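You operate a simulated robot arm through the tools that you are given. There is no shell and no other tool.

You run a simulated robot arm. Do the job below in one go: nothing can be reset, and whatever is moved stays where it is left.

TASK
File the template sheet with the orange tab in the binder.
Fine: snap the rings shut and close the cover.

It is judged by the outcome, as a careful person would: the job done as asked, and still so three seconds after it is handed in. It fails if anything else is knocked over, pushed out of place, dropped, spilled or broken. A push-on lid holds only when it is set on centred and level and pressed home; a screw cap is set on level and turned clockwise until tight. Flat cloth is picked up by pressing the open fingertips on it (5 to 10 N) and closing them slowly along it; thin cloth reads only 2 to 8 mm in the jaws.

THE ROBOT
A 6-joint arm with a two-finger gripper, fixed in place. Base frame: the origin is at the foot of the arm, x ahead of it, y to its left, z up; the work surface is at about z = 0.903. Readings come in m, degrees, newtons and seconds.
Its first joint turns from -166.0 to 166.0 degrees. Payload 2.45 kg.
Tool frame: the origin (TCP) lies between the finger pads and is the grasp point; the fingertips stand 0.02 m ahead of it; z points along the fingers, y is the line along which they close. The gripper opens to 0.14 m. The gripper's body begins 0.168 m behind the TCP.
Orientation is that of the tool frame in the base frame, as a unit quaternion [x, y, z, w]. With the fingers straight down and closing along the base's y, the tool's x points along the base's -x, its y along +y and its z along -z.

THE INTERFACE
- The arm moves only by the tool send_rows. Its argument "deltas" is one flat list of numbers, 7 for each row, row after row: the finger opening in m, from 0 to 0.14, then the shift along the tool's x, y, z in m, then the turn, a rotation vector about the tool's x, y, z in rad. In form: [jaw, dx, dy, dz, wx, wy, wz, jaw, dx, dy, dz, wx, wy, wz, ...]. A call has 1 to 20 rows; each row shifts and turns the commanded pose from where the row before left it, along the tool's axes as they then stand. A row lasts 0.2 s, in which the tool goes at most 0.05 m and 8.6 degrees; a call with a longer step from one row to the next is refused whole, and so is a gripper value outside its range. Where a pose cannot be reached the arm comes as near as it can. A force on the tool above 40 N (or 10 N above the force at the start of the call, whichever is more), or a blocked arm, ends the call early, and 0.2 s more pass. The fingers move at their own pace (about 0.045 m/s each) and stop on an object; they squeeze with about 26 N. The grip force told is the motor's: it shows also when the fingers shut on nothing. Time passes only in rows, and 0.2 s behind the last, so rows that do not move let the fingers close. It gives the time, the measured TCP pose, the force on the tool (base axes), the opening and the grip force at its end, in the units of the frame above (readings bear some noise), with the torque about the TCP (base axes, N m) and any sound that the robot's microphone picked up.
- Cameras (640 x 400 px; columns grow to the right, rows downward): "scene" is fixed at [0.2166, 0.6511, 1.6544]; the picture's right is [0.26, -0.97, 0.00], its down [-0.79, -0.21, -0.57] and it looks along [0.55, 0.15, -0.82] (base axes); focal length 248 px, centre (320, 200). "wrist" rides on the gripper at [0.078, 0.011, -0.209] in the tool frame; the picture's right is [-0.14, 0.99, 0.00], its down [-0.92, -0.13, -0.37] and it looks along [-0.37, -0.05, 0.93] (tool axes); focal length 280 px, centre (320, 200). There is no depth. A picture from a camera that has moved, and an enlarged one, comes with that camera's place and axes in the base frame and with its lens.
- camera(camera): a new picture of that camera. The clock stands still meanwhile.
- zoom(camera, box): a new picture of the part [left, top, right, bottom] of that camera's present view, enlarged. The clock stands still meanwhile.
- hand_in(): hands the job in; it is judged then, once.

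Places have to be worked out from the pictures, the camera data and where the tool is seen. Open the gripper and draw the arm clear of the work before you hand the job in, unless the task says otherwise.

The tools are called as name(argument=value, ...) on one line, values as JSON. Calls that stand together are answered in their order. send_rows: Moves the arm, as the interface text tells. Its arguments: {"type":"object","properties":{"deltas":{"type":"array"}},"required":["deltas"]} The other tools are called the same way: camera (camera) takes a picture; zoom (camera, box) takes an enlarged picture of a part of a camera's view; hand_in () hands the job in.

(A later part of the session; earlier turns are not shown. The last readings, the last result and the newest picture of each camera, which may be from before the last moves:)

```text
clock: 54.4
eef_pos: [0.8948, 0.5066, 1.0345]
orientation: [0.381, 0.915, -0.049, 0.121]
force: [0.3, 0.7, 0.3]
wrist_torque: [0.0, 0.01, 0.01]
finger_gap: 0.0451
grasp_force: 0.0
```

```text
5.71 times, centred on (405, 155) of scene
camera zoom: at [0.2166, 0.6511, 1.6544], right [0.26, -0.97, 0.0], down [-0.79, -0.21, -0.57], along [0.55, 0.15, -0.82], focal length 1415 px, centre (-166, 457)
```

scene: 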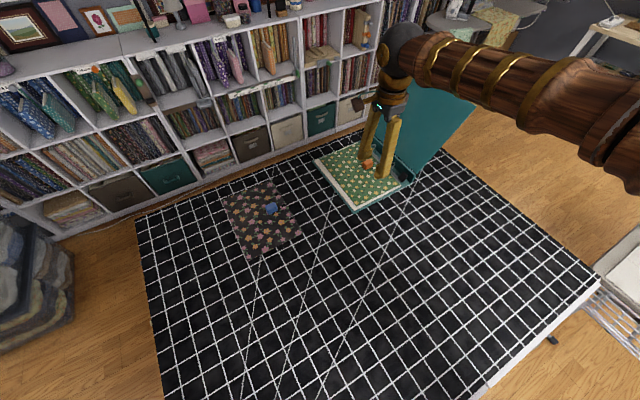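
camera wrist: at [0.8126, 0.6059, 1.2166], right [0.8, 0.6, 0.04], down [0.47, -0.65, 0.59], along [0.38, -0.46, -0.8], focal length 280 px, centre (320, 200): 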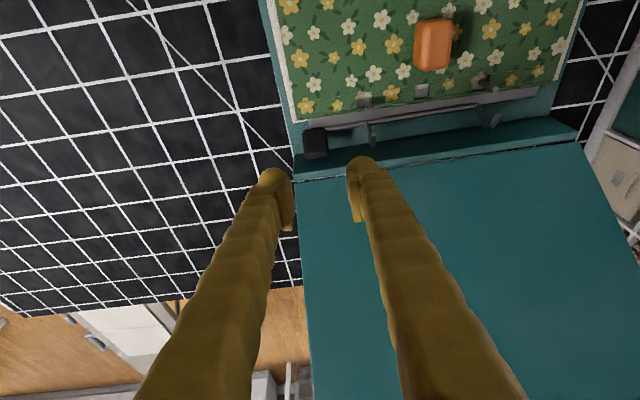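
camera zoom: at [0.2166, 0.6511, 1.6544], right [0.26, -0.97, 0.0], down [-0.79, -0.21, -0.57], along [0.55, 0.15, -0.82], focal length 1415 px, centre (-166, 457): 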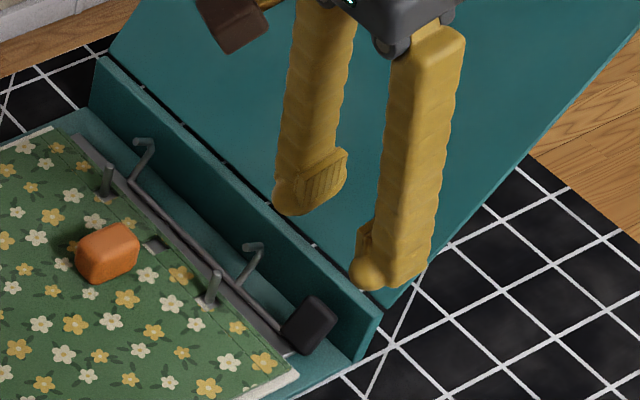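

The lever is within 2 mm of the finger midline. I'll descend with small corrections, staying ~7 mm off the spine wall, and check just before the lever.

send_rows(deltas=[0.045, 0.00585, -0.0004, 0.0184, 0, 0, 0, 0.045, 0.00585, -0.0004, 0.0184, 0, 0, 0, 0.045, 0.003, -0.0004, 0.0092, 0, 0, 0, 0.045, 0, 0, 0, 0, 0, 0])

zoom(camera="wrist", box=[230, 80, 410, 220])

zoom(camera="scene", box=[375, 135, 425, 185])

```text
clock: 55.4
eef_pos: [0.8915, 0.5074, 0.9847]
orientation: [0.381, 0.915, -0.05, 0.121]
force: [-0.5, -0.2, -0.3]
wrist_torque: [-0.01, 0.01, 0.04]
finger_gap: 0.0448
grasp_force: 0.1
```

```text
2.86 times, centred on (320, 150) of wrist
camera zoom: at [0.8092, 0.6066, 1.1679], right [0.8, 0.6, 0.04], down [0.47, -0.65, 0.59], along [0.38, -0.46, -0.8], focal length 801 px, centre (320, 343)
```

zoom: 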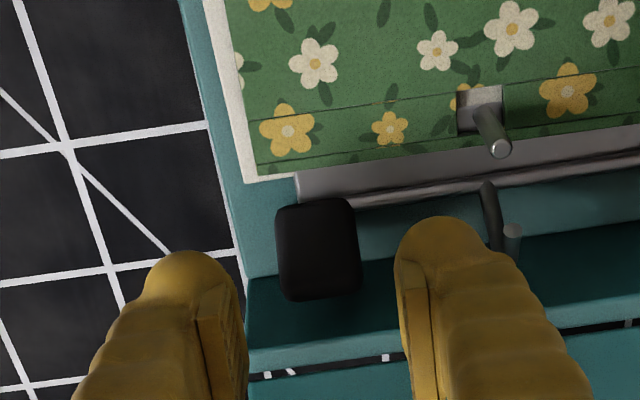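

```text
8.00 times, centred on (400, 160) of scene
camera zoom: at [0.2166, 0.6511, 1.6544], right [0.26, -0.97, 0.0], down [-0.79, -0.21, -0.57], along [0.55, 0.15, -0.82], focal length 1982 px, centre (-320, 520)
```

zoom: 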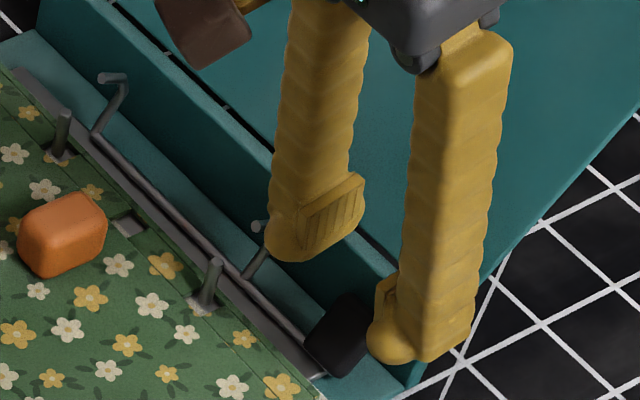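

Clear on both sides. Descending the last 27 mm to straddle the lever, checking force.

send_rows(deltas=[0.045, 0.0024, 0, 0.0089, 0, 0, 0, 0.045, 0.0024, 0, 0.0089, 0, 0, 0, 0.045, 0.0023, 0, 0.0088, 0, 0, 0, 0.045, 0, 0, 0, 0, 0, 0])

zoom(camera="wrist", box=[230, 80, 410, 220])

zoom(camera="scene", box=[375, 135, 425, 185])

```text
clock: 56.4
eef_pos: [0.8915, 0.5075, 0.9577]
orientation: [0.381, 0.915, -0.05, 0.121]
force: [0.3, -0.2, -0.7]
wrist_torque: [0.01, -0.01, 0.0]
finger_gap: 0.045
grasp_force: 0.0
```

```text
2.86 times, centred on (320, 150) of wrist
camera zoom: at [0.808, 0.6065, 1.1407], right [0.8, 0.6, 0.04], down [0.47, -0.65, 0.59], along [0.38, -0.46, -0.8], focal length 801 px, centre (320, 343)
```

zoom: 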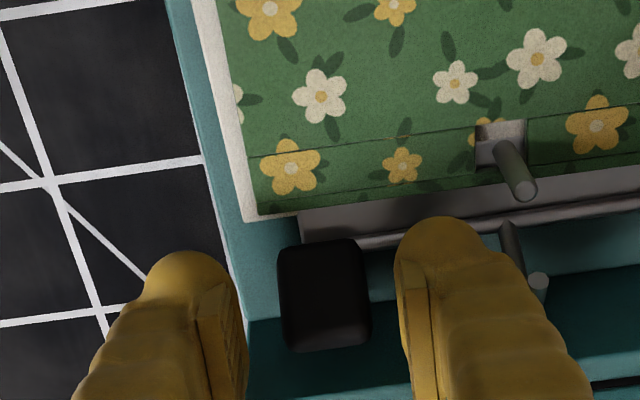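

```text
8.00 times, centred on (400, 160) of scene
camera zoom: at [0.2166, 0.6511, 1.6544], right [0.26, -0.97, 0.0], down [-0.79, -0.21, -0.57], along [0.55, 0.15, -0.82], focal length 1982 px, centre (-320, 520)
```

zoom: 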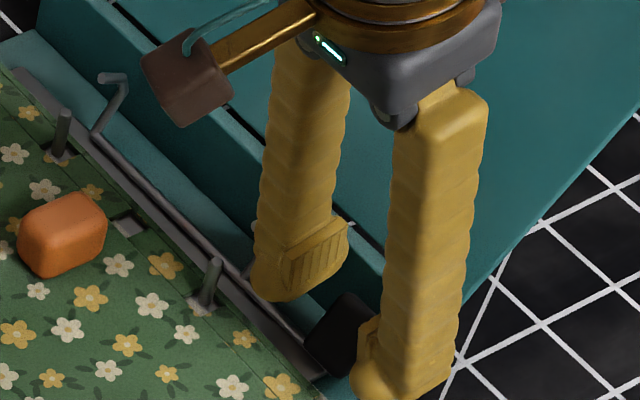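

The lever sits between the fingers. I'll go 6 mm lower for a better hold, then close gently.

send_rows(deltas=[0.045, 0.0016, 0, 0.0058, 0, 0, 0, 0.045, 0, 0, 0, 0, 0, 0])

send_rows(deltas=[0.035, 0, 0, 0, 0, 0, 0, 0.028, 0, 0, 0, 0, 0, 0, 0.02, 0, 0, 0, 0, 0, 0, 0.02, 0, 0, 0, 0, 0, 0])

zoom(camera="wrist", box=[230, 80, 410, 220])

```text
clock: 57.0
eef_pos: [0.8906, 0.5078, 0.952]
orientation: [0.381, 0.915, -0.049, 0.12]
force: [-0.2, 0.1, 0.1]
wrist_torque: [-0.01, 0.01, -0.01]
finger_gap: 0.0448
grasp_force: 0.0
```

```text
clock: 58.0
eef_pos: [0.8899, 0.5082, 0.9517]
orientation: [0.381, 0.915, -0.048, 0.121]
force: [2.5, 3.5, 0.1]
wrist_torque: [0.03, -0.03, 0.02]
finger_gap: 0.0271
grasp_force: 25.9
```

```text
2.86 times, centred on (320, 150) of wrist
camera zoom: at [0.808, 0.6071, 1.1346], right [0.8, 0.6, 0.04], down [0.47, -0.65, 0.59], along [0.38, -0.46, -0.8], focal length 801 px, centre (320, 343)
```

zoom: 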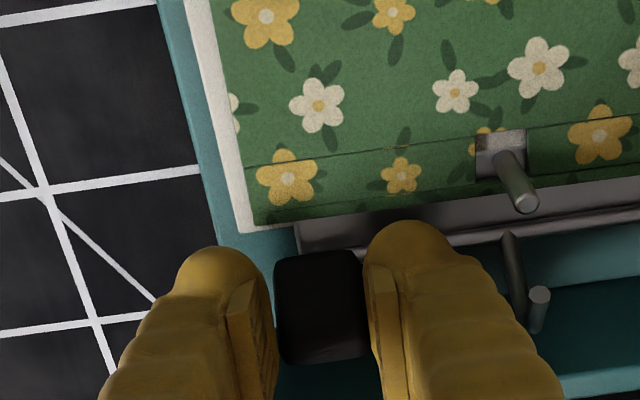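

Lever pinched (27 mm). Now I'll swing it back toward the page about the bar axis: first ~14° with matching tool rotation, then check.

send_rows(deltas=[0.02, 0.0023, 0.0005, -0.0001, 0, -0.06, 0, 0.02, 0.0023, 0.0005, -0.0002, 0, -0.06, 0, 0.02, 0.0023, 0, -0.0001, 0, -0.06, 0, 0.02, 0.0023, 0, -0.0002, 0, -0.06, 0])

zoom(camera="scene", box=[365, 130, 425, 185])

zoom(camera="wrist", box=[230, 80, 410, 220])

```text
clock: 59.0
eef_pos: [0.8873, 0.5139, 0.9496]
orientation: [0.373, 0.894, -0.096, 0.23]
force: [-13.0, -14.5, 34.4]
wrist_torque: [-0.41, -0.02, -0.24]
finger_gap: 0.0273
grasp_force: 26.1
```

```text
7.27 times, centred on (395, 158) of scene
camera zoom: at [0.2166, 0.6511, 1.6544], right [0.26, -0.97, 0.0], down [-0.79, -0.21, -0.57], along [0.55, 0.15, -0.82], focal length 1802 px, centre (-226, 509)
```

zoom: 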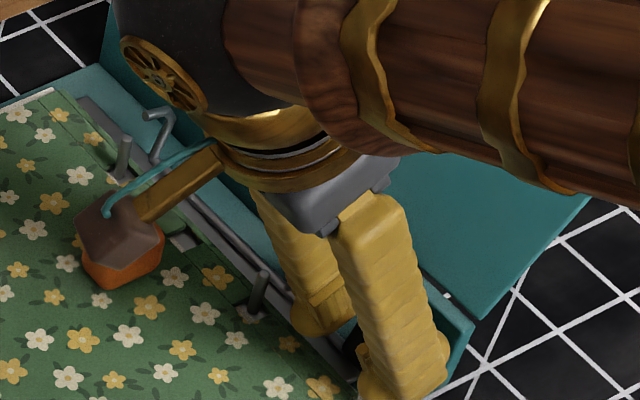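

```text
2.86 times, centred on (320, 150) of wrist
camera zoom: at [0.775, 0.641, 1.0968], right [0.79, 0.61, 0.07], down [0.35, -0.54, 0.77], along [0.51, -0.58, -0.64], focal length 801 px, centre (320, 343)
```

zoom: 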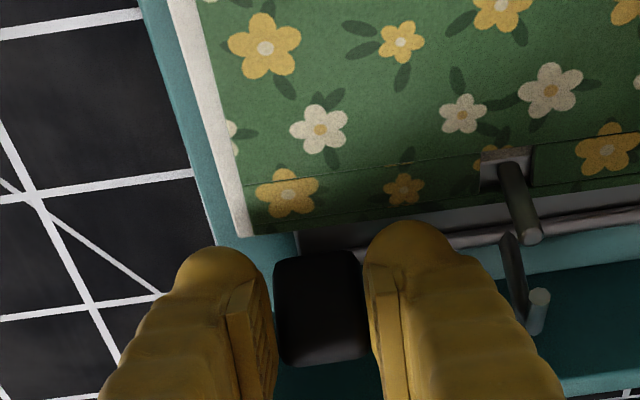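

The pinch is stiff and a ~1 mm mismatch built up force, so I'll open the jaws to relieve it, lift off and look at how far the bail has swung.

send_rows(deltas=[0.03, 0, 0, 0, 0, 0, 0, 0.045, 0, 0, 0, 0, 0, 0, 0.045, 0, 0, 0, 0, 0, 0, 0.045, -0.0048, 0, -0.0088, 0, 0, 0, 0.045, -0.0096, 0, -0.0175, 0, 0, 0, 0.045, -0.0144, 0, -0.0263, 0, 0, 0, 0.045, 0, 0, 0, 0, 0, 0])

zoom(camera="scene", box=[365, 130, 425, 185])

camera(camera="wrist")

zoom(camera="wrist", box=[270, 60, 450, 200])

```text
clock: 60.6
eef_pos: [0.8848, 0.515, 1.0079]
orientation: [0.372, 0.895, -0.094, 0.229]
force: [0.1, -0.3, -0.4]
wrist_torque: [0.02, 0.01, -0.02]
finger_gap: 0.045
grasp_force: 0.1
```

```text
7.27 times, centred on (395, 158) of scene
camera zoom: at [0.2166, 0.6511, 1.6544], right [0.26, -0.97, 0.0], down [-0.79, -0.21, -0.57], along [0.55, 0.15, -0.82], focal length 1802 px, centre (-226, 509)
```

zoom: 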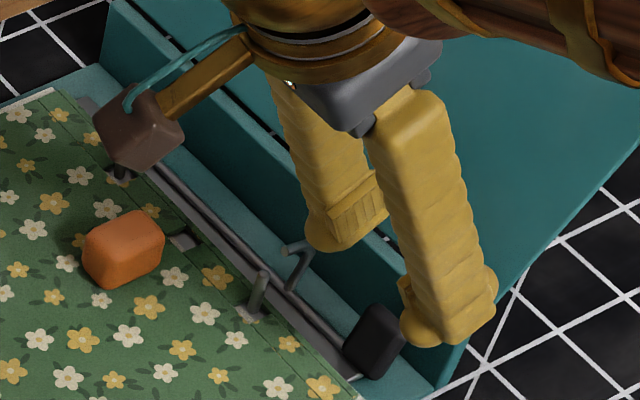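

```text
taken
camera wrist: at [0.774, 0.6414, 1.1549], right [0.79, 0.61, 0.07], down [0.35, -0.54, 0.77], along [0.51, -0.58, -0.64], focal length 280 px, centre (320, 200)
```

wrist: 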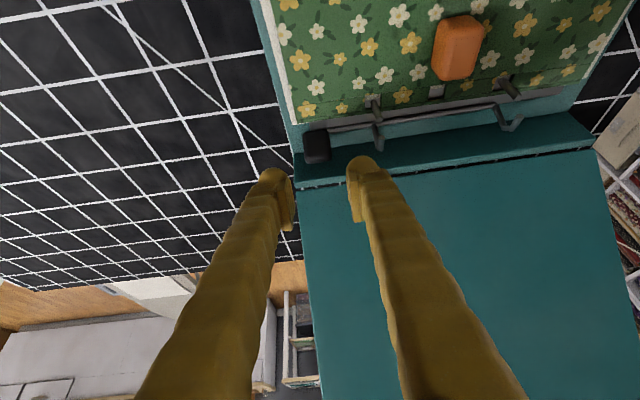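

```text
2.86 times, centred on (360, 130) of wrist
camera zoom: at [0.774, 0.6414, 1.1549], right [0.79, 0.61, 0.07], down [0.35, -0.54, 0.77], along [0.51, -0.58, -0.64], focal length 801 px, centre (206, 400)
```

zoom: 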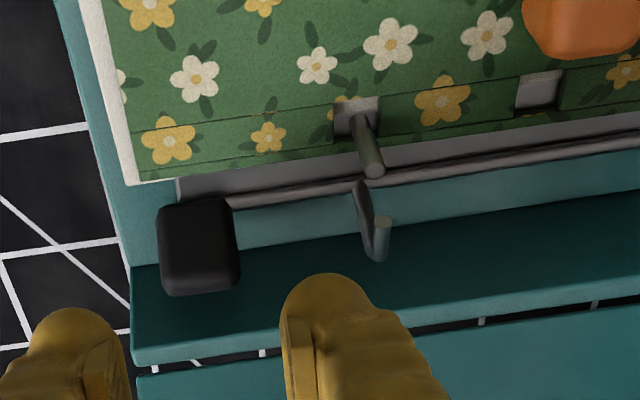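

The bail has swung part way (tip now ~11 mm from its post, ~15 mm page-side of the bar), so a straight downward press on the arm tip will close it without shoving the binder. I'll set the tool upright, close the fingers and hover over the near arm tip.

send_rows(deltas=[0.0, 0, 0, 0, 0, 0.125, 0, 0.0, 0, 0, 0, 0, 0.125, 0, 0.0, 0, 0, 0, 0, 0.125, 0, 0.0, 0, 0, 0, 0, 0.126, 0, 0.0, 0.0023, 0.0302, 0.004, 0, 0, 0, 0.0, 0.0023, 0.0302, 0.004, 0, 0, 0, 0.0, 0, 0, 0, 0, 0, 0])

zoom(camera="scene", box=[365, 130, 425, 185])

zoom(camera="wrist", box=[230, 90, 410, 230])

```text
clock: 62.2
eef_pos: [0.9248, 0.5587, 0.9989]
orientation: [0.384, 0.923, 0.0, 0.001]
force: [0.0, 0.5, -0.8]
wrist_torque: [0.02, 0.02, 0.0]
finger_gap: 0.0
grasp_force: 26.2
```

```text
7.27 times, centred on (395, 158) of scene
camera zoom: at [0.2166, 0.6511, 1.6544], right [0.26, -0.97, 0.0], down [-0.79, -0.21, -0.57], along [0.55, 0.15, -0.82], focal length 1802 px, centre (-226, 509)
```

zoom: 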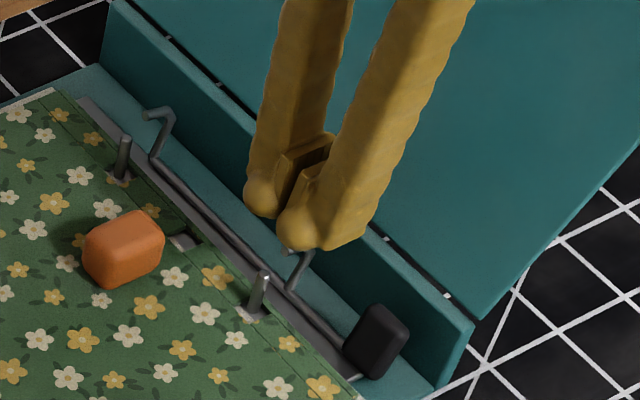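

```text
2.86 times, centred on (320, 160) of wrist
camera zoom: at [0.8776, 0.6216, 1.2089], right [0.8, 0.6, 0.0], down [0.56, -0.74, 0.37], along [0.22, -0.29, -0.93], focal length 801 px, centre (320, 314)
```

zoom: 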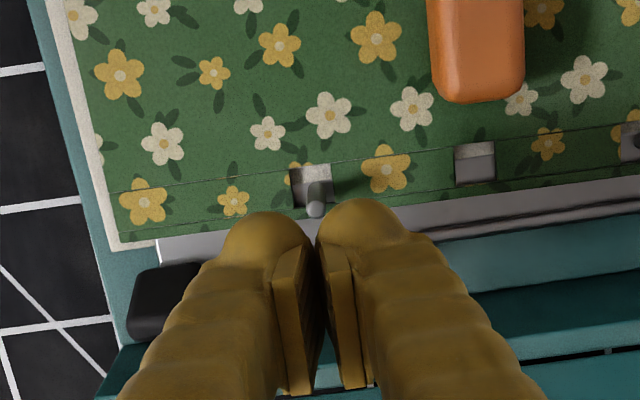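

Positioned over the near arm tip. I'll shift 7 mm so one finger (not the seam) is over it, then press down in small steps.

send_rows(deltas=[0.0, 0, -0.007, 0, 0, 0, 0, 0.0, 0, 0, 0.009, 0, 0, 0, 0.0, 0, 0, 0.008, 0, 0, 0, 0.0, 0, 0, 0, 0, 0, 0])

send_rows(deltas=[0.0, 0, 0, 0.003, 0, 0, 0, 0.0, 0, 0, 0.003, 0, 0, 0, 0.0, 0, 0, 0, 0, 0, 0])

zoom(camera="scene", box=[365, 130, 425, 185])

```text
clock: 63.2
eef_pos: [0.9206, 0.5538, 0.9823]
orientation: [0.384, 0.923, 0.001, 0.001]
force: [-0.1, 0.2, 0.7]
wrist_torque: [0.0, 0.04, -0.02]
finger_gap: 0.0001
grasp_force: 25.8
```

```text
clock: 64.0
eef_pos: [0.9208, 0.5552, 0.9764]
orientation: [0.384, 0.923, -0.001, 0.0]
force: [0.3, -0.4, -0.9]
wrist_torque: [0.0, -0.04, -0.03]
finger_gap: 0.0
grasp_force: 26.0
```

```text
7.27 times, centred on (395, 158) of scene
camera zoom: at [0.2166, 0.6511, 1.6544], right [0.26, -0.97, 0.0], down [-0.79, -0.21, -0.57], along [0.55, 0.15, -0.82], focal length 1802 px, centre (-226, 509)
```

zoom: 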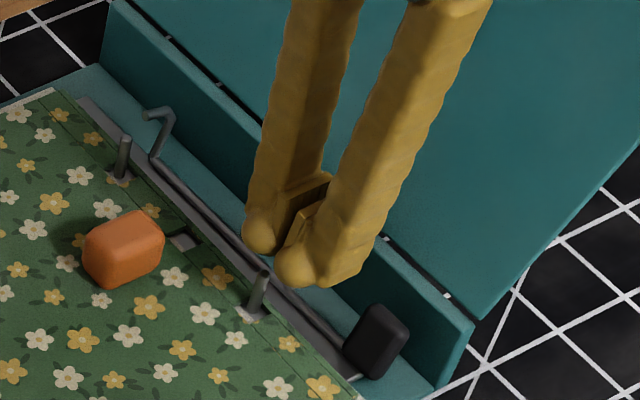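

Fingertips are just at the arm's height with no contact yet. Pressing on in small steps.

send_rows(deltas=[0.0, 0, 0, 0.002, 0, 0, 0, 0.0, 0, 0, 0.002, 0, 0, 0])

send_rows(deltas=[0.0, 0, 0, 0.0015, 0, 0, 0, 0.0, 0, 0, 0.0, 0, 0, 0])

zoom(camera="scene", box=[365, 130, 425, 185])

```text
clock: 64.6
eef_pos: [0.9215, 0.5541, 0.9726]
orientation: [0.384, 0.923, 0.0, 0.001]
force: [-1.0, 3.1, 10.3]
wrist_torque: [0.11, -0.02, 0.01]
finger_gap: 0.0001
grasp_force: 26.5
```

```text
clock: 65.2
eef_pos: [0.9202, 0.5552, 0.9722]
orientation: [0.384, 0.923, 0.001, 0.002]
force: [1.6, 2.7, 21.6]
wrist_torque: [-0.02, -0.3, -0.28]
finger_gap: 0.0
grasp_force: 25.7
```

```text
7.27 times, centred on (395, 158) of scene
camera zoom: at [0.2166, 0.6511, 1.6544], right [0.26, -0.97, 0.0], down [-0.79, -0.21, -0.57], along [0.55, 0.15, -0.82], focal length 1802 px, centre (-226, 509)
```

zoom: 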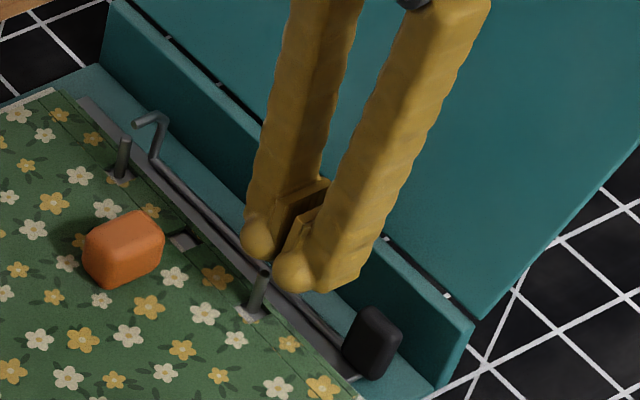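

The bail moved further (far tip now much nearer its post), force 22 N down. This looks like the snap resistance; I'll press another millimetre or so and watch.

send_rows(deltas=[0.0, 0, 0, 0.001, 0, 0, 0, 0.0, 0, 0, 0, 0, 0, 0])

zoom(camera="scene", box=[365, 130, 425, 185])

zoom(camera="wrist", box=[230, 90, 410, 230])

```text
clock: 65.8
eef_pos: [0.92, 0.555, 0.973]
orientation: [0.385, 0.923, 0.001, 0.002]
force: [-0.1, 3.5, 39.7]
wrist_torque: [-0.01, -0.48, -0.35]
finger_gap: 0.0
grasp_force: 26.0
```

```text
7.27 times, centred on (395, 158) of scene
camera zoom: at [0.2166, 0.6511, 1.6544], right [0.26, -0.97, 0.0], down [-0.79, -0.21, -0.57], along [0.55, 0.15, -0.82], focal length 1802 px, centre (-226, 509)
```

zoom: 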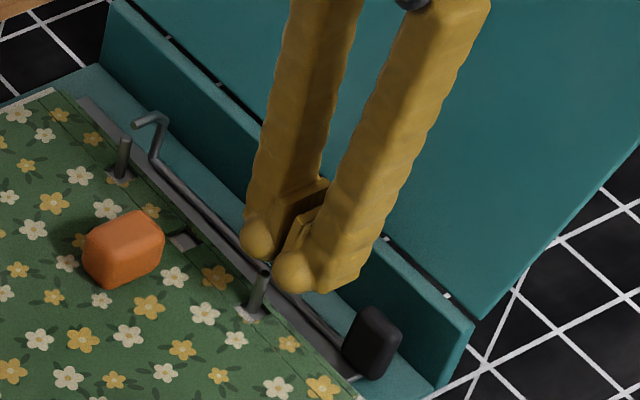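

```text
2.86 times, centred on (320, 160) of wrist
camera zoom: at [0.8729, 0.6171, 1.1825], right [0.8, 0.6, 0.0], down [0.56, -0.74, 0.37], along [0.22, -0.29, -0.93], focal length 801 px, centre (320, 314)
```

zoom: 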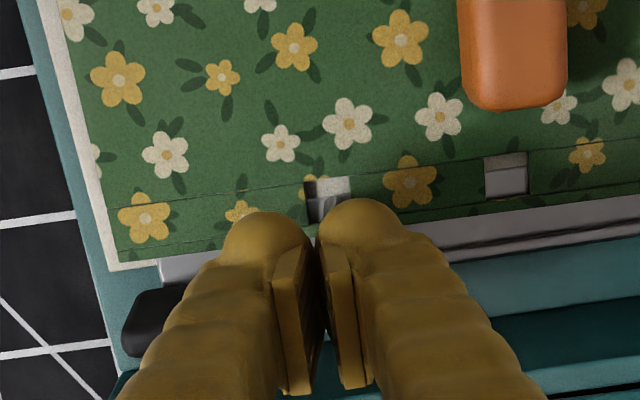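

Blocked at 40 N with no further motion, so something else is resisting. I'll lift off and take a careful look at the rings.

send_rows(deltas=[0.0, 0, 0, -0.01, 0, 0, 0, 0.0, 0, 0, -0.02, 0, 0, 0, 0.0, 0.015, 0, -0.03, 0, 0, 0, 0.0, 0.03, 0, -0.02, 0, 0, 0, 0.0, 0.04, 0, 0, 0, 0, 0, 0.0, 0, 0, 0, 0, 0, 0])

camera(camera="wrist")

zoom(camera="scene", box=[365, 130, 425, 185])

zoom(camera="wrist", box=[260, 170, 340, 240])

```text
clock: 67.2
eef_pos: [0.8621, 0.6143, 1.0471]
orientation: [0.385, 0.923, 0.0, 0.001]
force: [-0.8, -0.4, -0.2]
wrist_torque: [-0.01, -0.02, 0.0]
finger_gap: 0.0
grasp_force: 26.4
```

```text
taken
camera wrist: at [0.8141, 0.6777, 1.2589], right [0.8, 0.6, 0.0], down [0.56, -0.74, 0.37], along [0.22, -0.3, -0.93], focal length 280 px, centre (320, 200)
```

wrist: 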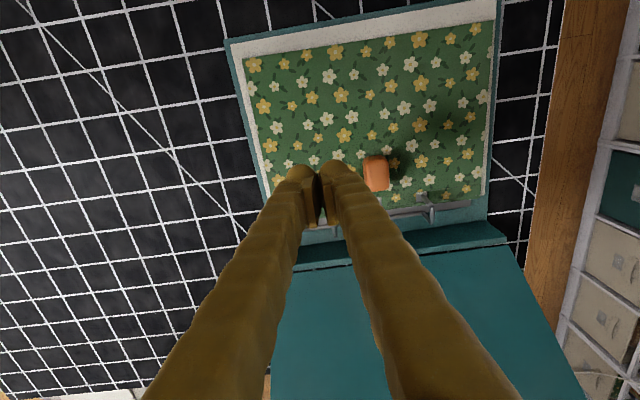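

```text
7.27 times, centred on (395, 158) of scene
camera zoom: at [0.2166, 0.6511, 1.6544], right [0.26, -0.97, 0.0], down [-0.79, -0.21, -0.57], along [0.55, 0.15, -0.82], focal length 1802 px, centre (-226, 509)
```

zoom: 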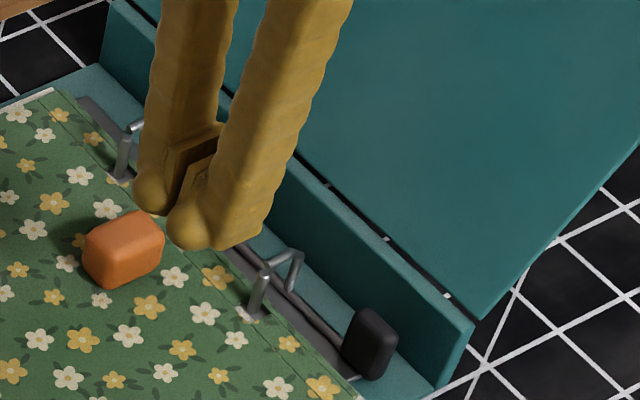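

```text
5.71 times, centred on (300, 205) of wrist
camera zoom: at [0.8141, 0.6777, 1.2589], right [0.8, 0.6, 0.0], down [0.56, -0.74, 0.37], along [0.22, -0.3, -0.93], focal length 1602 px, centre (434, 171)
```

zoom: 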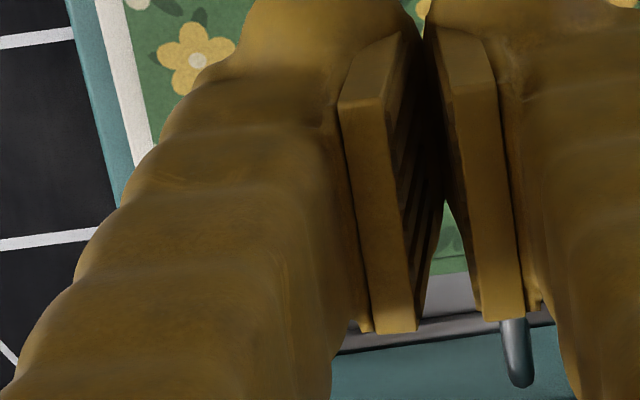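

The near ring now appears to be over its post. Zooming for a careful check of both rings.

zoom(camera="scene", box=[390, 155, 415, 185])

zoom(camera="wrist", box=[390, 180, 470, 240])

zoom(camera="scene", box=[360, 135, 390, 165])

```text
13.33 times, centred on (402, 170) of scene
camera zoom: at [0.2166, 0.6511, 1.6544], right [0.26, -0.97, 0.0], down [-0.79, -0.21, -0.57], along [0.55, 0.15, -0.82], focal length 3303 px, centre (-780, 600)
```

zoom: 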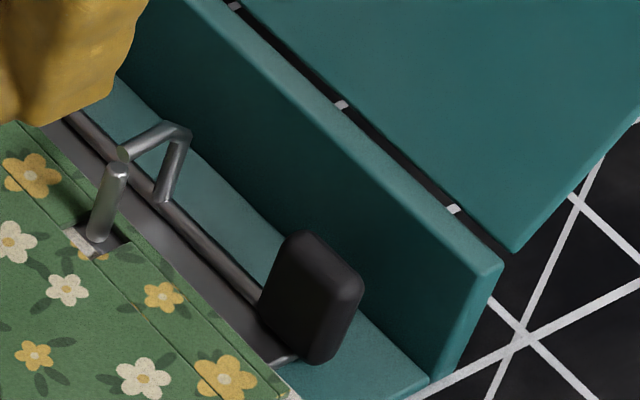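

```text
6.67 times, centred on (430, 210) of wrist
camera zoom: at [0.8141, 0.6777, 1.2589], right [0.8, 0.6, 0.0], down [0.56, -0.74, 0.37], along [0.22, -0.3, -0.93], focal length 1869 px, centre (-413, 133)
```

zoom: 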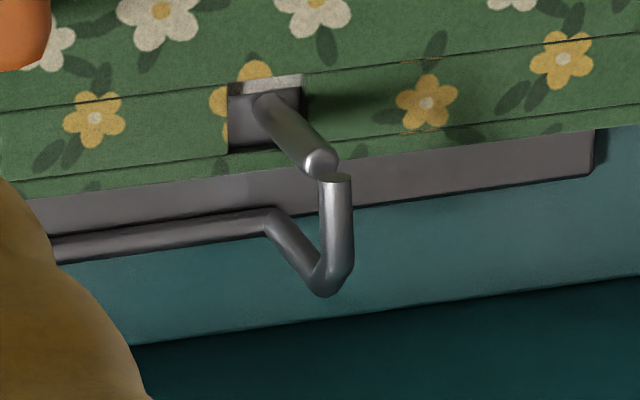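

```text
13.33 times, centred on (375, 150) of scene
camera zoom: at [0.2166, 0.6511, 1.6544], right [0.26, -0.97, 0.0], down [-0.79, -0.21, -0.57], along [0.55, 0.15, -0.82], focal length 3303 px, centre (-413, 867)
```

zoom: 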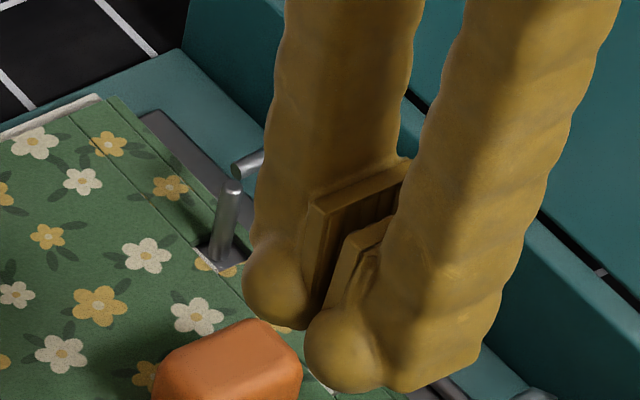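

Very close to the original closed look. I'll take the identical zoom I took at the start for a direct comparison.

zoom(camera="scene", box=[390, 150, 412, 184])

send_rows(deltas=[0.0, 0.04, 0, -0.02, 0, 0, 0, 0.0, 0.04, 0, -0.02, 0, 0, 0, 0.0, 0, 0, 0, 0, 0, 0])

zoom(camera="scene", box=[365, 130, 415, 185])

zoom(camera="scene", box=[370, 140, 385, 160])

```text
11.76 times, centred on (401, 167) of scene
camera zoom: at [0.2166, 0.6511, 1.6544], right [0.26, -0.97, 0.0], down [-0.79, -0.21, -0.57], along [0.55, 0.15, -0.82], focal length 2914 px, centre (-633, 588)
```

zoom: 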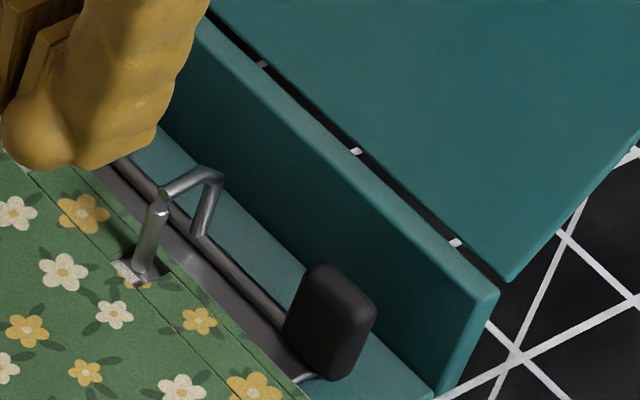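

```text
clock: 68.0
eef_pos: [0.8057, 0.6727, 1.089]
orientation: [0.385, 0.923, 0.0, 0.001]
force: [-0.4, -1.1, 0.2]
wrist_torque: [-0.01, -0.02, 0.03]
finger_gap: 0.0002
grasp_force: 26.4
```

```text
7.27 times, centred on (390, 158) of scene
camera zoom: at [0.2166, 0.6511, 1.6544], right [0.26, -0.97, 0.0], down [-0.79, -0.21, -0.57], along [0.55, 0.15, -0.82], focal length 1802 px, centre (-189, 509)
```

zoom: 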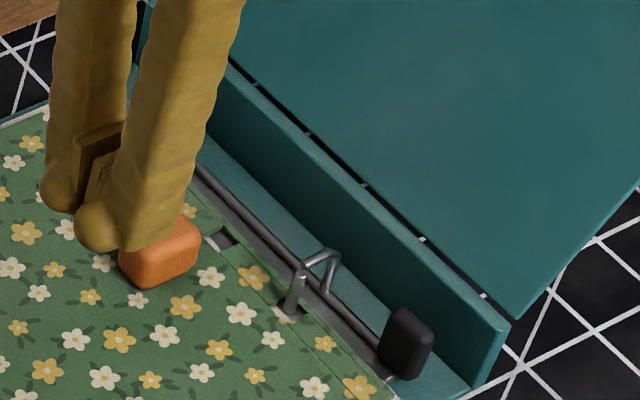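

```text
16.00 times, centred on (378, 150) of scene
camera zoom: at [0.2166, 0.6511, 1.6544], right [0.26, -0.97, 0.0], down [-0.79, -0.21, -0.57], along [0.55, 0.15, -0.82], focal length 3963 px, centre (-600, 1000)
```

zoom: 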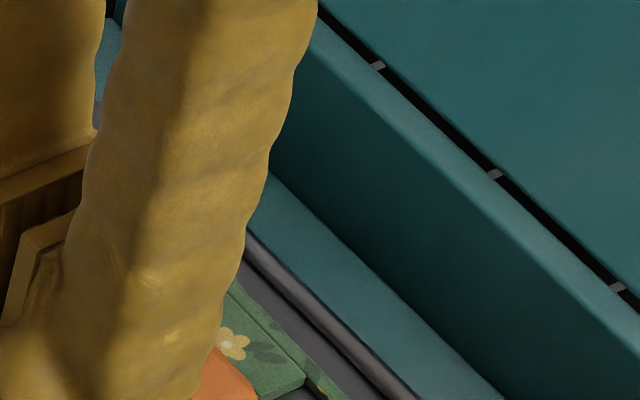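

Relative to the post, the arm tip, elbow and lever are all pixel-for-pixel where they were in the original shut state, so the rings have snapped shut through the sheet's holes. Next is the cover: I'll back away over the near side and turn the tool back to point along the spine.

send_rows(deltas=[0.0, 0, -0.039, -0.012, 0, 0, 0, 0.0, 0, -0.039, -0.012, 0, 0, 0, 0.0, 0, -0.039, -0.012, 0, 0, 0, 0.0, 0, -0.039, -0.012, 0, 0, 0, 0.0, 0, -0.039, -0.012, 0, 0, 0, 0.0, 0, 0, 0, 0, 0, -0.1427, 0.0, 0, 0, 0, 0, 0, -0.1427, 0.0, 0, 0, 0, 0, 0, -0.1427, 0.0, 0, 0, 0, 0, 0, -0.1427, 0.0, 0, 0, 0, 0, 0, -0.1427, 0.0, 0, 0, 0, 0, 0, -0.1427, 0.0, 0, 0, 0, 0, 0, -0.1427, 0.0, 0, 0, 0, 0, 0, -0.1427, 0.0, 0, 0, 0, 0, 0, -0.1427, 0.0, 0, 0, 0, 0, 0, -0.1427, 0.0, 0, 0, 0, 0, 0, -0.1427, 0.0, 0, 0, 0, 0, 0, 0])

camera(camera="wrist")

zoom(camera="scene", box=[300, 60, 480, 220])

```text
clock: 71.6
eef_pos: [0.6666, 0.5348, 1.1499]
orientation: [-0.381, 0.924, 0.0, 0.0]
force: [0.1, 0.8, -1.6]
wrist_torque: [0.0, -0.03, -0.03]
finger_gap: 0.0
grasp_force: 26.6
```

```text
taken
camera wrist: at [0.6023, 0.4865, 1.3604], right [-0.6, 0.8, 0.0], down [0.74, 0.56, 0.37], along [0.3, 0.22, -0.93], focal length 280 px, centre (320, 200)
```

wrist: 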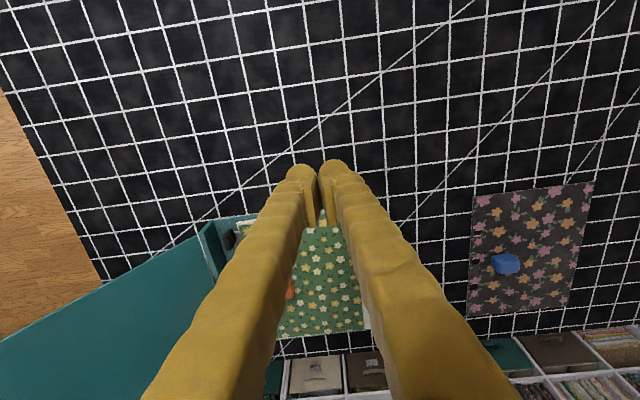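

```text
2.50 times, centred on (390, 140) of scene
camera zoom: at [0.2166, 0.6511, 1.6544], right [0.26, -0.97, 0.0], down [-0.79, -0.21, -0.57], along [0.55, 0.15, -0.82], focal length 619 px, centre (145, 350)
```

zoom: 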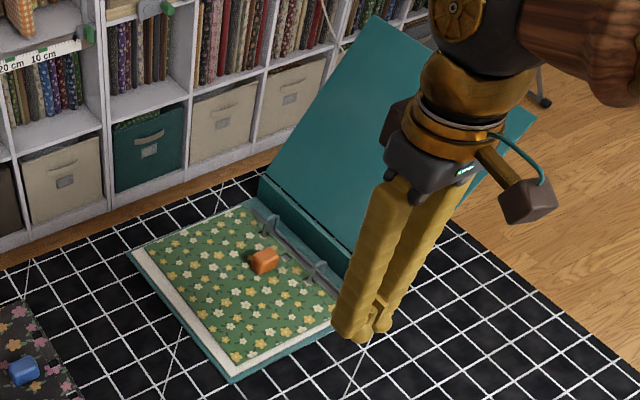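

The far ring should be visible now; checking it, since the arm is out of the way.

zoom(camera="scene", box=[365, 130, 415, 185])

zoom(camera="scene", box=[370, 138, 385, 158])

```text
7.27 times, centred on (390, 158) of scene
camera zoom: at [0.2166, 0.6511, 1.6544], right [0.26, -0.97, 0.0], down [-0.79, -0.21, -0.57], along [0.55, 0.15, -0.82], focal length 1802 px, centre (-189, 509)
```

zoom: 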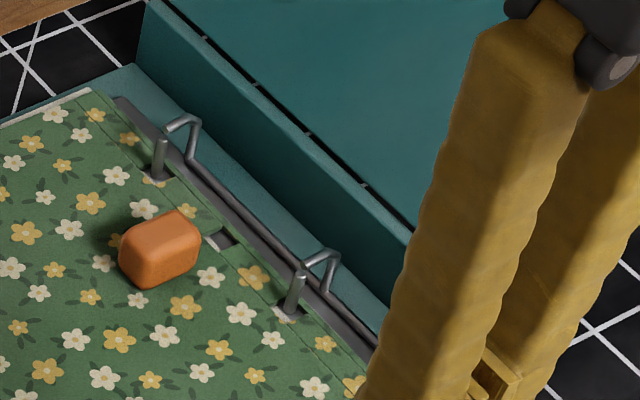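

```text
16.00 times, centred on (378, 148) of scene
camera zoom: at [0.2166, 0.6511, 1.6544], right [0.26, -0.97, 0.0], down [-0.79, -0.21, -0.57], along [0.55, 0.15, -0.82], focal length 3963 px, centre (-600, 1032)
```

zoom: 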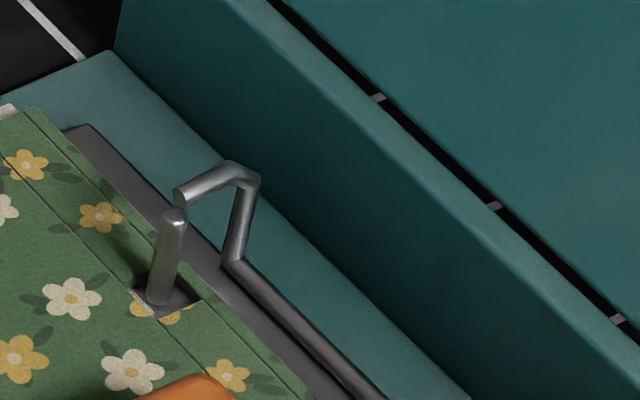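

Both rings are shut. Now I'll shift toward the spine side at height and tilt the tool nearly horizontal, pointing along the spine, staying short of the binder's near end.

send_rows(deltas=[0.0, 0, -0.0412, 0, 0, 0, 0, 0.0, 0, -0.0412, 0, 0, 0, 0, 0.0, 0, -0.0412, 0, 0, 0, 0, 0.0, 0, -0.0412, 0, 0, 0, 0, 0.0, 0, -0.0412, 0, 0, 0, 0, 0.0, 0, 0, 0, 0, -0.14, 0, 0.0, 0, 0, 0, 0, -0.14, 0, 0.0, 0, 0, 0, 0, -0.14, 0, 0.0, 0, 0, 0, 0, -0.14, 0, 0.0, 0, 0, 0, 0, -0.14, 0, 0.0, 0, 0, 0, 0, -0.14, 0, 0.0, 0, 0, 0, 0, -0.14, 0, 0.0, 0, 0, 0, 0, -0.14, 0, 0.0, 0, 0, 0, 0, -0.14, 0, 0.0, 0, 0, 0, 0, 0, 0])

camera(camera="wrist")

camera(camera="scene")

```text
clock: 74.8
eef_pos: [0.8101, 0.388, 1.1508]
orientation: [-0.307, 0.746, 0.224, 0.546]
force: [1.1, 1.1, -0.3]
wrist_torque: [0.0, -0.02, -0.02]
finger_gap: 0.0001
grasp_force: 26.1
```

```text
taken
camera wrist: at [0.6453, 0.2386, 1.141], right [-0.67, 0.73, 0.13], down [0.04, -0.14, 0.99], along [0.74, 0.67, 0.06], focal length 280 px, centre (320, 200)
```

wrist: 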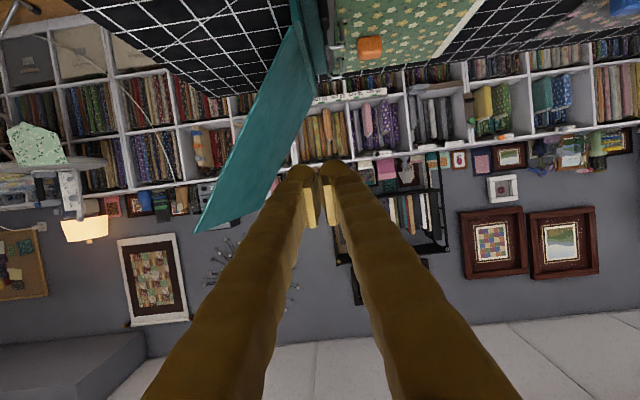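

```text
taken
```

scene: 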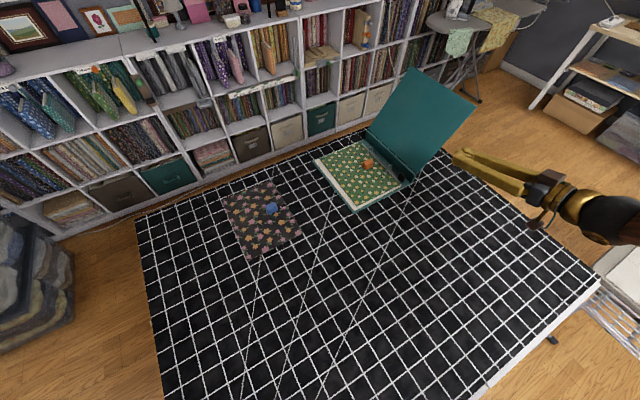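

I measure the cover's near edge from hinge (n≈0.305, z≈0.96) to top corner (n≈0.458, z≈1.18), leaning ~35° outward. I'll move out past it on the outer side and then advance behind it, keeping ~3 cm clear.

send_rows(deltas=[0.0, 0.0086, -0.0374, 0.0027, 0, 0, 0, 0.0, 0.0086, -0.0374, 0.0027, 0, 0, 0, 0.0, 0.0086, -0.0374, 0.0027, 0, 0, 0, 0.0, 0.0086, -0.0374, 0.0027, 0, 0, 0, 0.0, 0.0086, -0.0374, 0.0027, 0, 0, 0, 0.0, 0, 0, 0, 0, 0, 0])

camera(camera="wrist")

camera(camera="scene")

```text
clock: 76.2
eef_pos: [0.9412, 0.2557, 1.1059]
orientation: [-0.308, 0.747, 0.224, 0.544]
force: [0.2, -0.2, 0.1]
wrist_torque: [0.0, 0.02, 0.01]
finger_gap: 0.0002
grasp_force: 26.3
```

```text
taken
camera wrist: at [0.7757, 0.1061, 1.0962], right [-0.67, 0.73, 0.13], down [0.04, -0.14, 0.99], along [0.74, 0.67, 0.06], focal length 280 px, centre (320, 200)
```

wrist: 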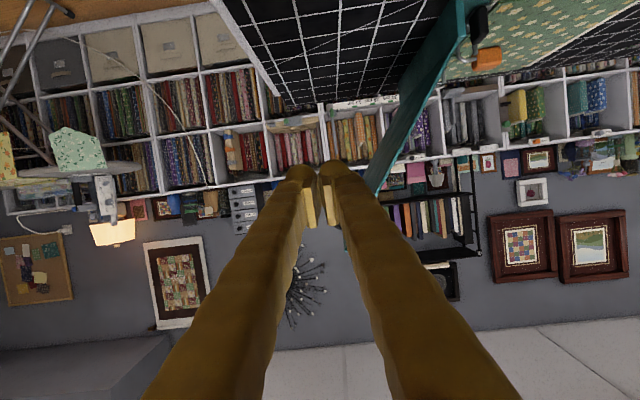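

```text
taken
```

scene: 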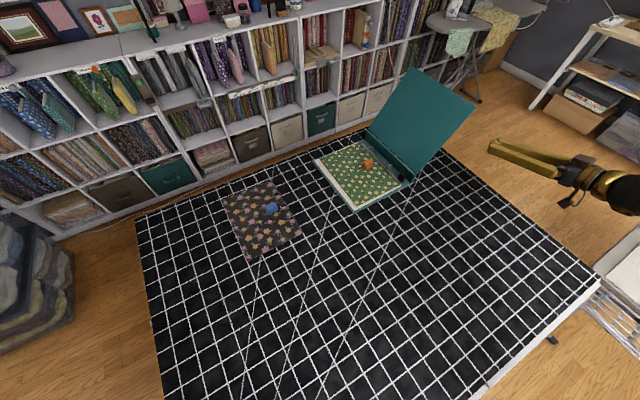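

I'm on the outer side with clear space ahead beside the cover. Advancing along the spine behind the cover.

send_rows(deltas=[0.0, -0.0135, 0, 0.0429, 0, 0, 0, 0.0, -0.0135, 0, 0.0429, 0, 0, 0, 0.0, -0.0135, 0, 0.0429, 0, 0, 0, 0.0, -0.0135, 0, 0.0429, 0, 0, 0, 0.0, 0, 0, 0, 0, 0, 0])

camera(camera="wrist")

zoom(camera="scene", box=[340, 60, 520, 210])

```text
clock: 77.4
eef_pos: [1.0691, 0.3815, 1.1022]
orientation: [-0.308, 0.747, 0.224, 0.545]
force: [-0.2, -0.6, 1.1]
wrist_torque: [0.05, 0.01, 0.02]
finger_gap: 0.0002
grasp_force: 26.8
```

```text
taken
camera wrist: at [0.904, 0.2329, 1.0929], right [-0.67, 0.73, 0.13], down [0.04, -0.14, 0.99], along [0.74, 0.67, 0.06], focal length 280 px, centre (320, 200)
```

wrist: 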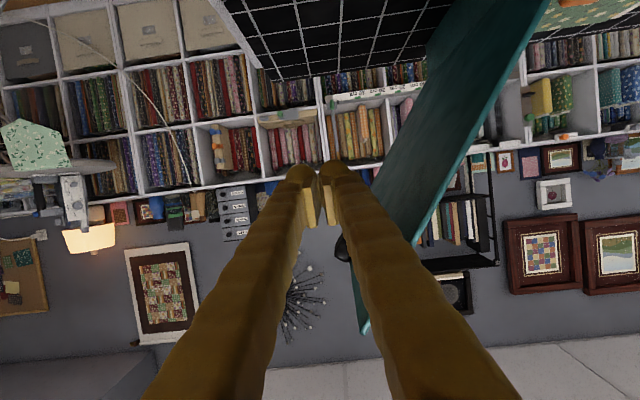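

```text
2.67 times, centred on (430, 135) of scene
camera zoom: at [0.2166, 0.6511, 1.6544], right [0.26, -0.97, 0.0], down [-0.79, -0.21, -0.57], along [0.55, 0.15, -0.82], focal length 660 px, centre (27, 373)
```

zoom: 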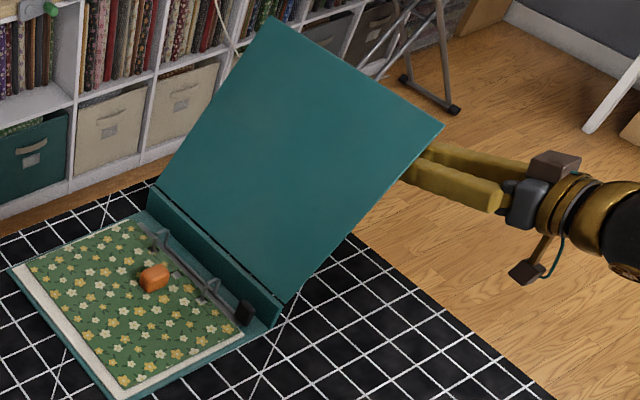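

The fingers are behind the cover. Pushing gently toward the page side, checking force.

send_rows(deltas=[0.0, 0, 0.012, 0, 0, 0, 0, 0.0, 0, 0.012, 0, 0, 0, 0, 0.0, 0, 0.012, 0, 0, 0, 0, 0.0, 0, 0.012, 0, 0, 0, 0, 0.0, 0, 0.012, 0, 0, 0, 0])

zoom(camera="scene", box=[340, 60, 520, 210])

camera(camera="wrist")

```text
clock: 78.6
eef_pos: [1.0264, 0.4258, 1.1045]
orientation: [-0.309, 0.747, 0.224, 0.544]
force: [0.5, -0.6, -0.1]
wrist_torque: [0.02, 0.0, 0.0]
finger_gap: 0.0002
grasp_force: 25.4
```

```text
2.67 times, centred on (430, 135) of scene
camera zoom: at [0.2166, 0.6511, 1.6544], right [0.26, -0.97, 0.0], down [-0.79, -0.21, -0.57], along [0.55, 0.15, -0.82], focal length 660 px, centre (27, 373)
```

zoom: 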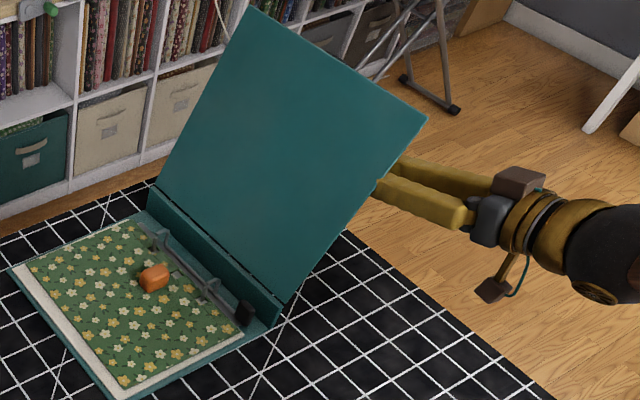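

```text
taken
camera wrist: at [0.8614, 0.2764, 1.0952], right [-0.67, 0.73, 0.13], down [0.04, -0.14, 0.99], along [0.74, 0.67, 0.06], focal length 280 px, centre (320, 200)
```

wrist: 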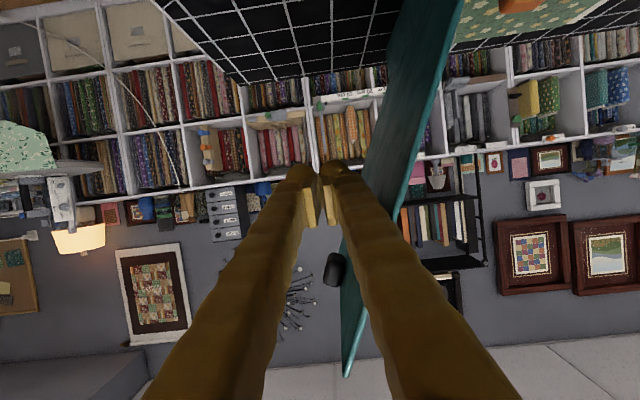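

The cover is following with negligible force. Continuing the push toward vertical.

send_rows(deltas=[0.0, 0, 0.012, 0, 0, 0, 0, 0.0, 0, 0.012, 0, 0, 0, 0, 0.0, 0, 0.012, 0, 0, 0, 0, 0.0, 0, 0.012, 0, 0, 0, 0, 0.0, 0, 0.012, 0, 0, 0, 0, 0.0, 0, 0.012, 0, 0, 0, 0])

zoom(camera="scene", box=[340, 60, 520, 210])

camera(camera="wrist")

```text
clock: 80.0
eef_pos: [0.9773, 0.476, 1.1045]
orientation: [-0.307, 0.747, 0.223, 0.545]
force: [-0.2, -0.2, 0.3]
wrist_torque: [0.0, 0.01, 0.01]
finger_gap: 0.0
grasp_force: 25.5
```

```text
2.67 times, centred on (430, 135) of scene
camera zoom: at [0.2166, 0.6511, 1.6544], right [0.26, -0.97, 0.0], down [-0.79, -0.21, -0.57], along [0.55, 0.15, -0.82], focal length 660 px, centre (27, 373)
```

zoom: 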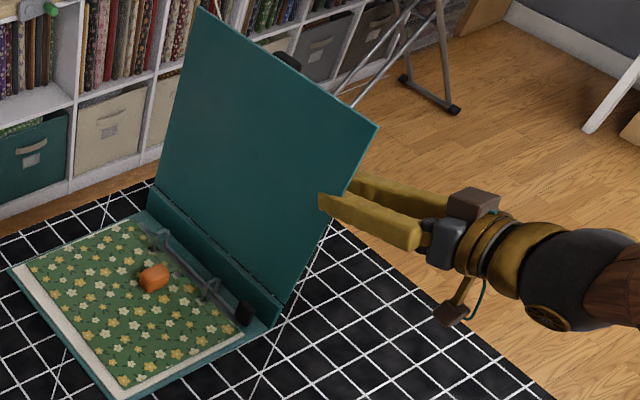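

```text
taken
camera wrist: at [0.8122, 0.3265, 1.0959], right [-0.67, 0.73, 0.13], down [0.04, -0.14, 0.99], along [0.74, 0.67, 0.06], focal length 280 px, centre (320, 200)
```

wrist: 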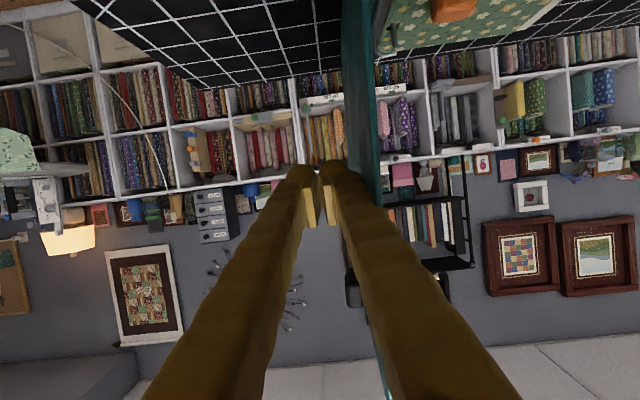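

The cover is nearly vertical. A few more centimetres to carry it past vertical toward the page.

send_rows(deltas=[0.0, 0, 0.012, 0, 0, 0, 0, 0.0, 0, 0.012, 0, 0, 0, 0, 0.0, 0, 0.012, 0, 0, 0, 0, 0.0, 0, 0.012, 0, 0, 0, 0, 0.0, 0, 0.012, 0, 0, 0, 0])

zoom(camera="scene", box=[300, 60, 500, 210])

camera(camera="wrist")

```text
clock: 81.2
eef_pos: [0.9354, 0.5174, 1.1058]
orientation: [-0.308, 0.747, 0.225, 0.545]
force: [0.0, 1.1, 0.6]
wrist_torque: [-0.01, 0.02, 0.05]
finger_gap: 0.0
grasp_force: 26.0
```

```text
2.67 times, centred on (400, 135) of scene
camera zoom: at [0.2166, 0.6511, 1.6544], right [0.26, -0.97, 0.0], down [-0.79, -0.21, -0.57], along [0.55, 0.15, -0.82], focal length 660 px, centre (107, 373)
```

zoom: 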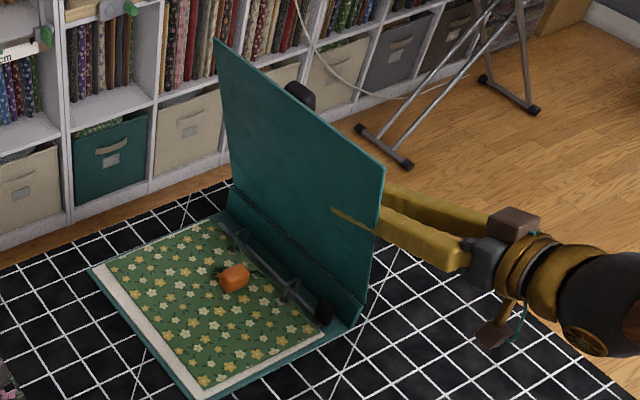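

```text
taken
camera wrist: at [0.7693, 0.3688, 1.096], right [-0.67, 0.73, 0.13], down [0.04, -0.14, 0.99], along [0.74, 0.67, 0.06], focal length 280 px, centre (320, 200)
```

wrist: 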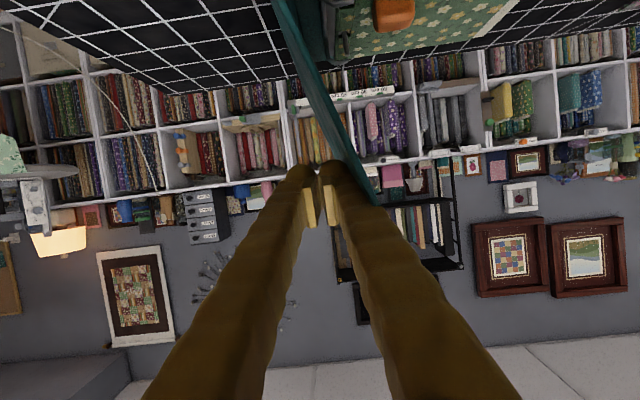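

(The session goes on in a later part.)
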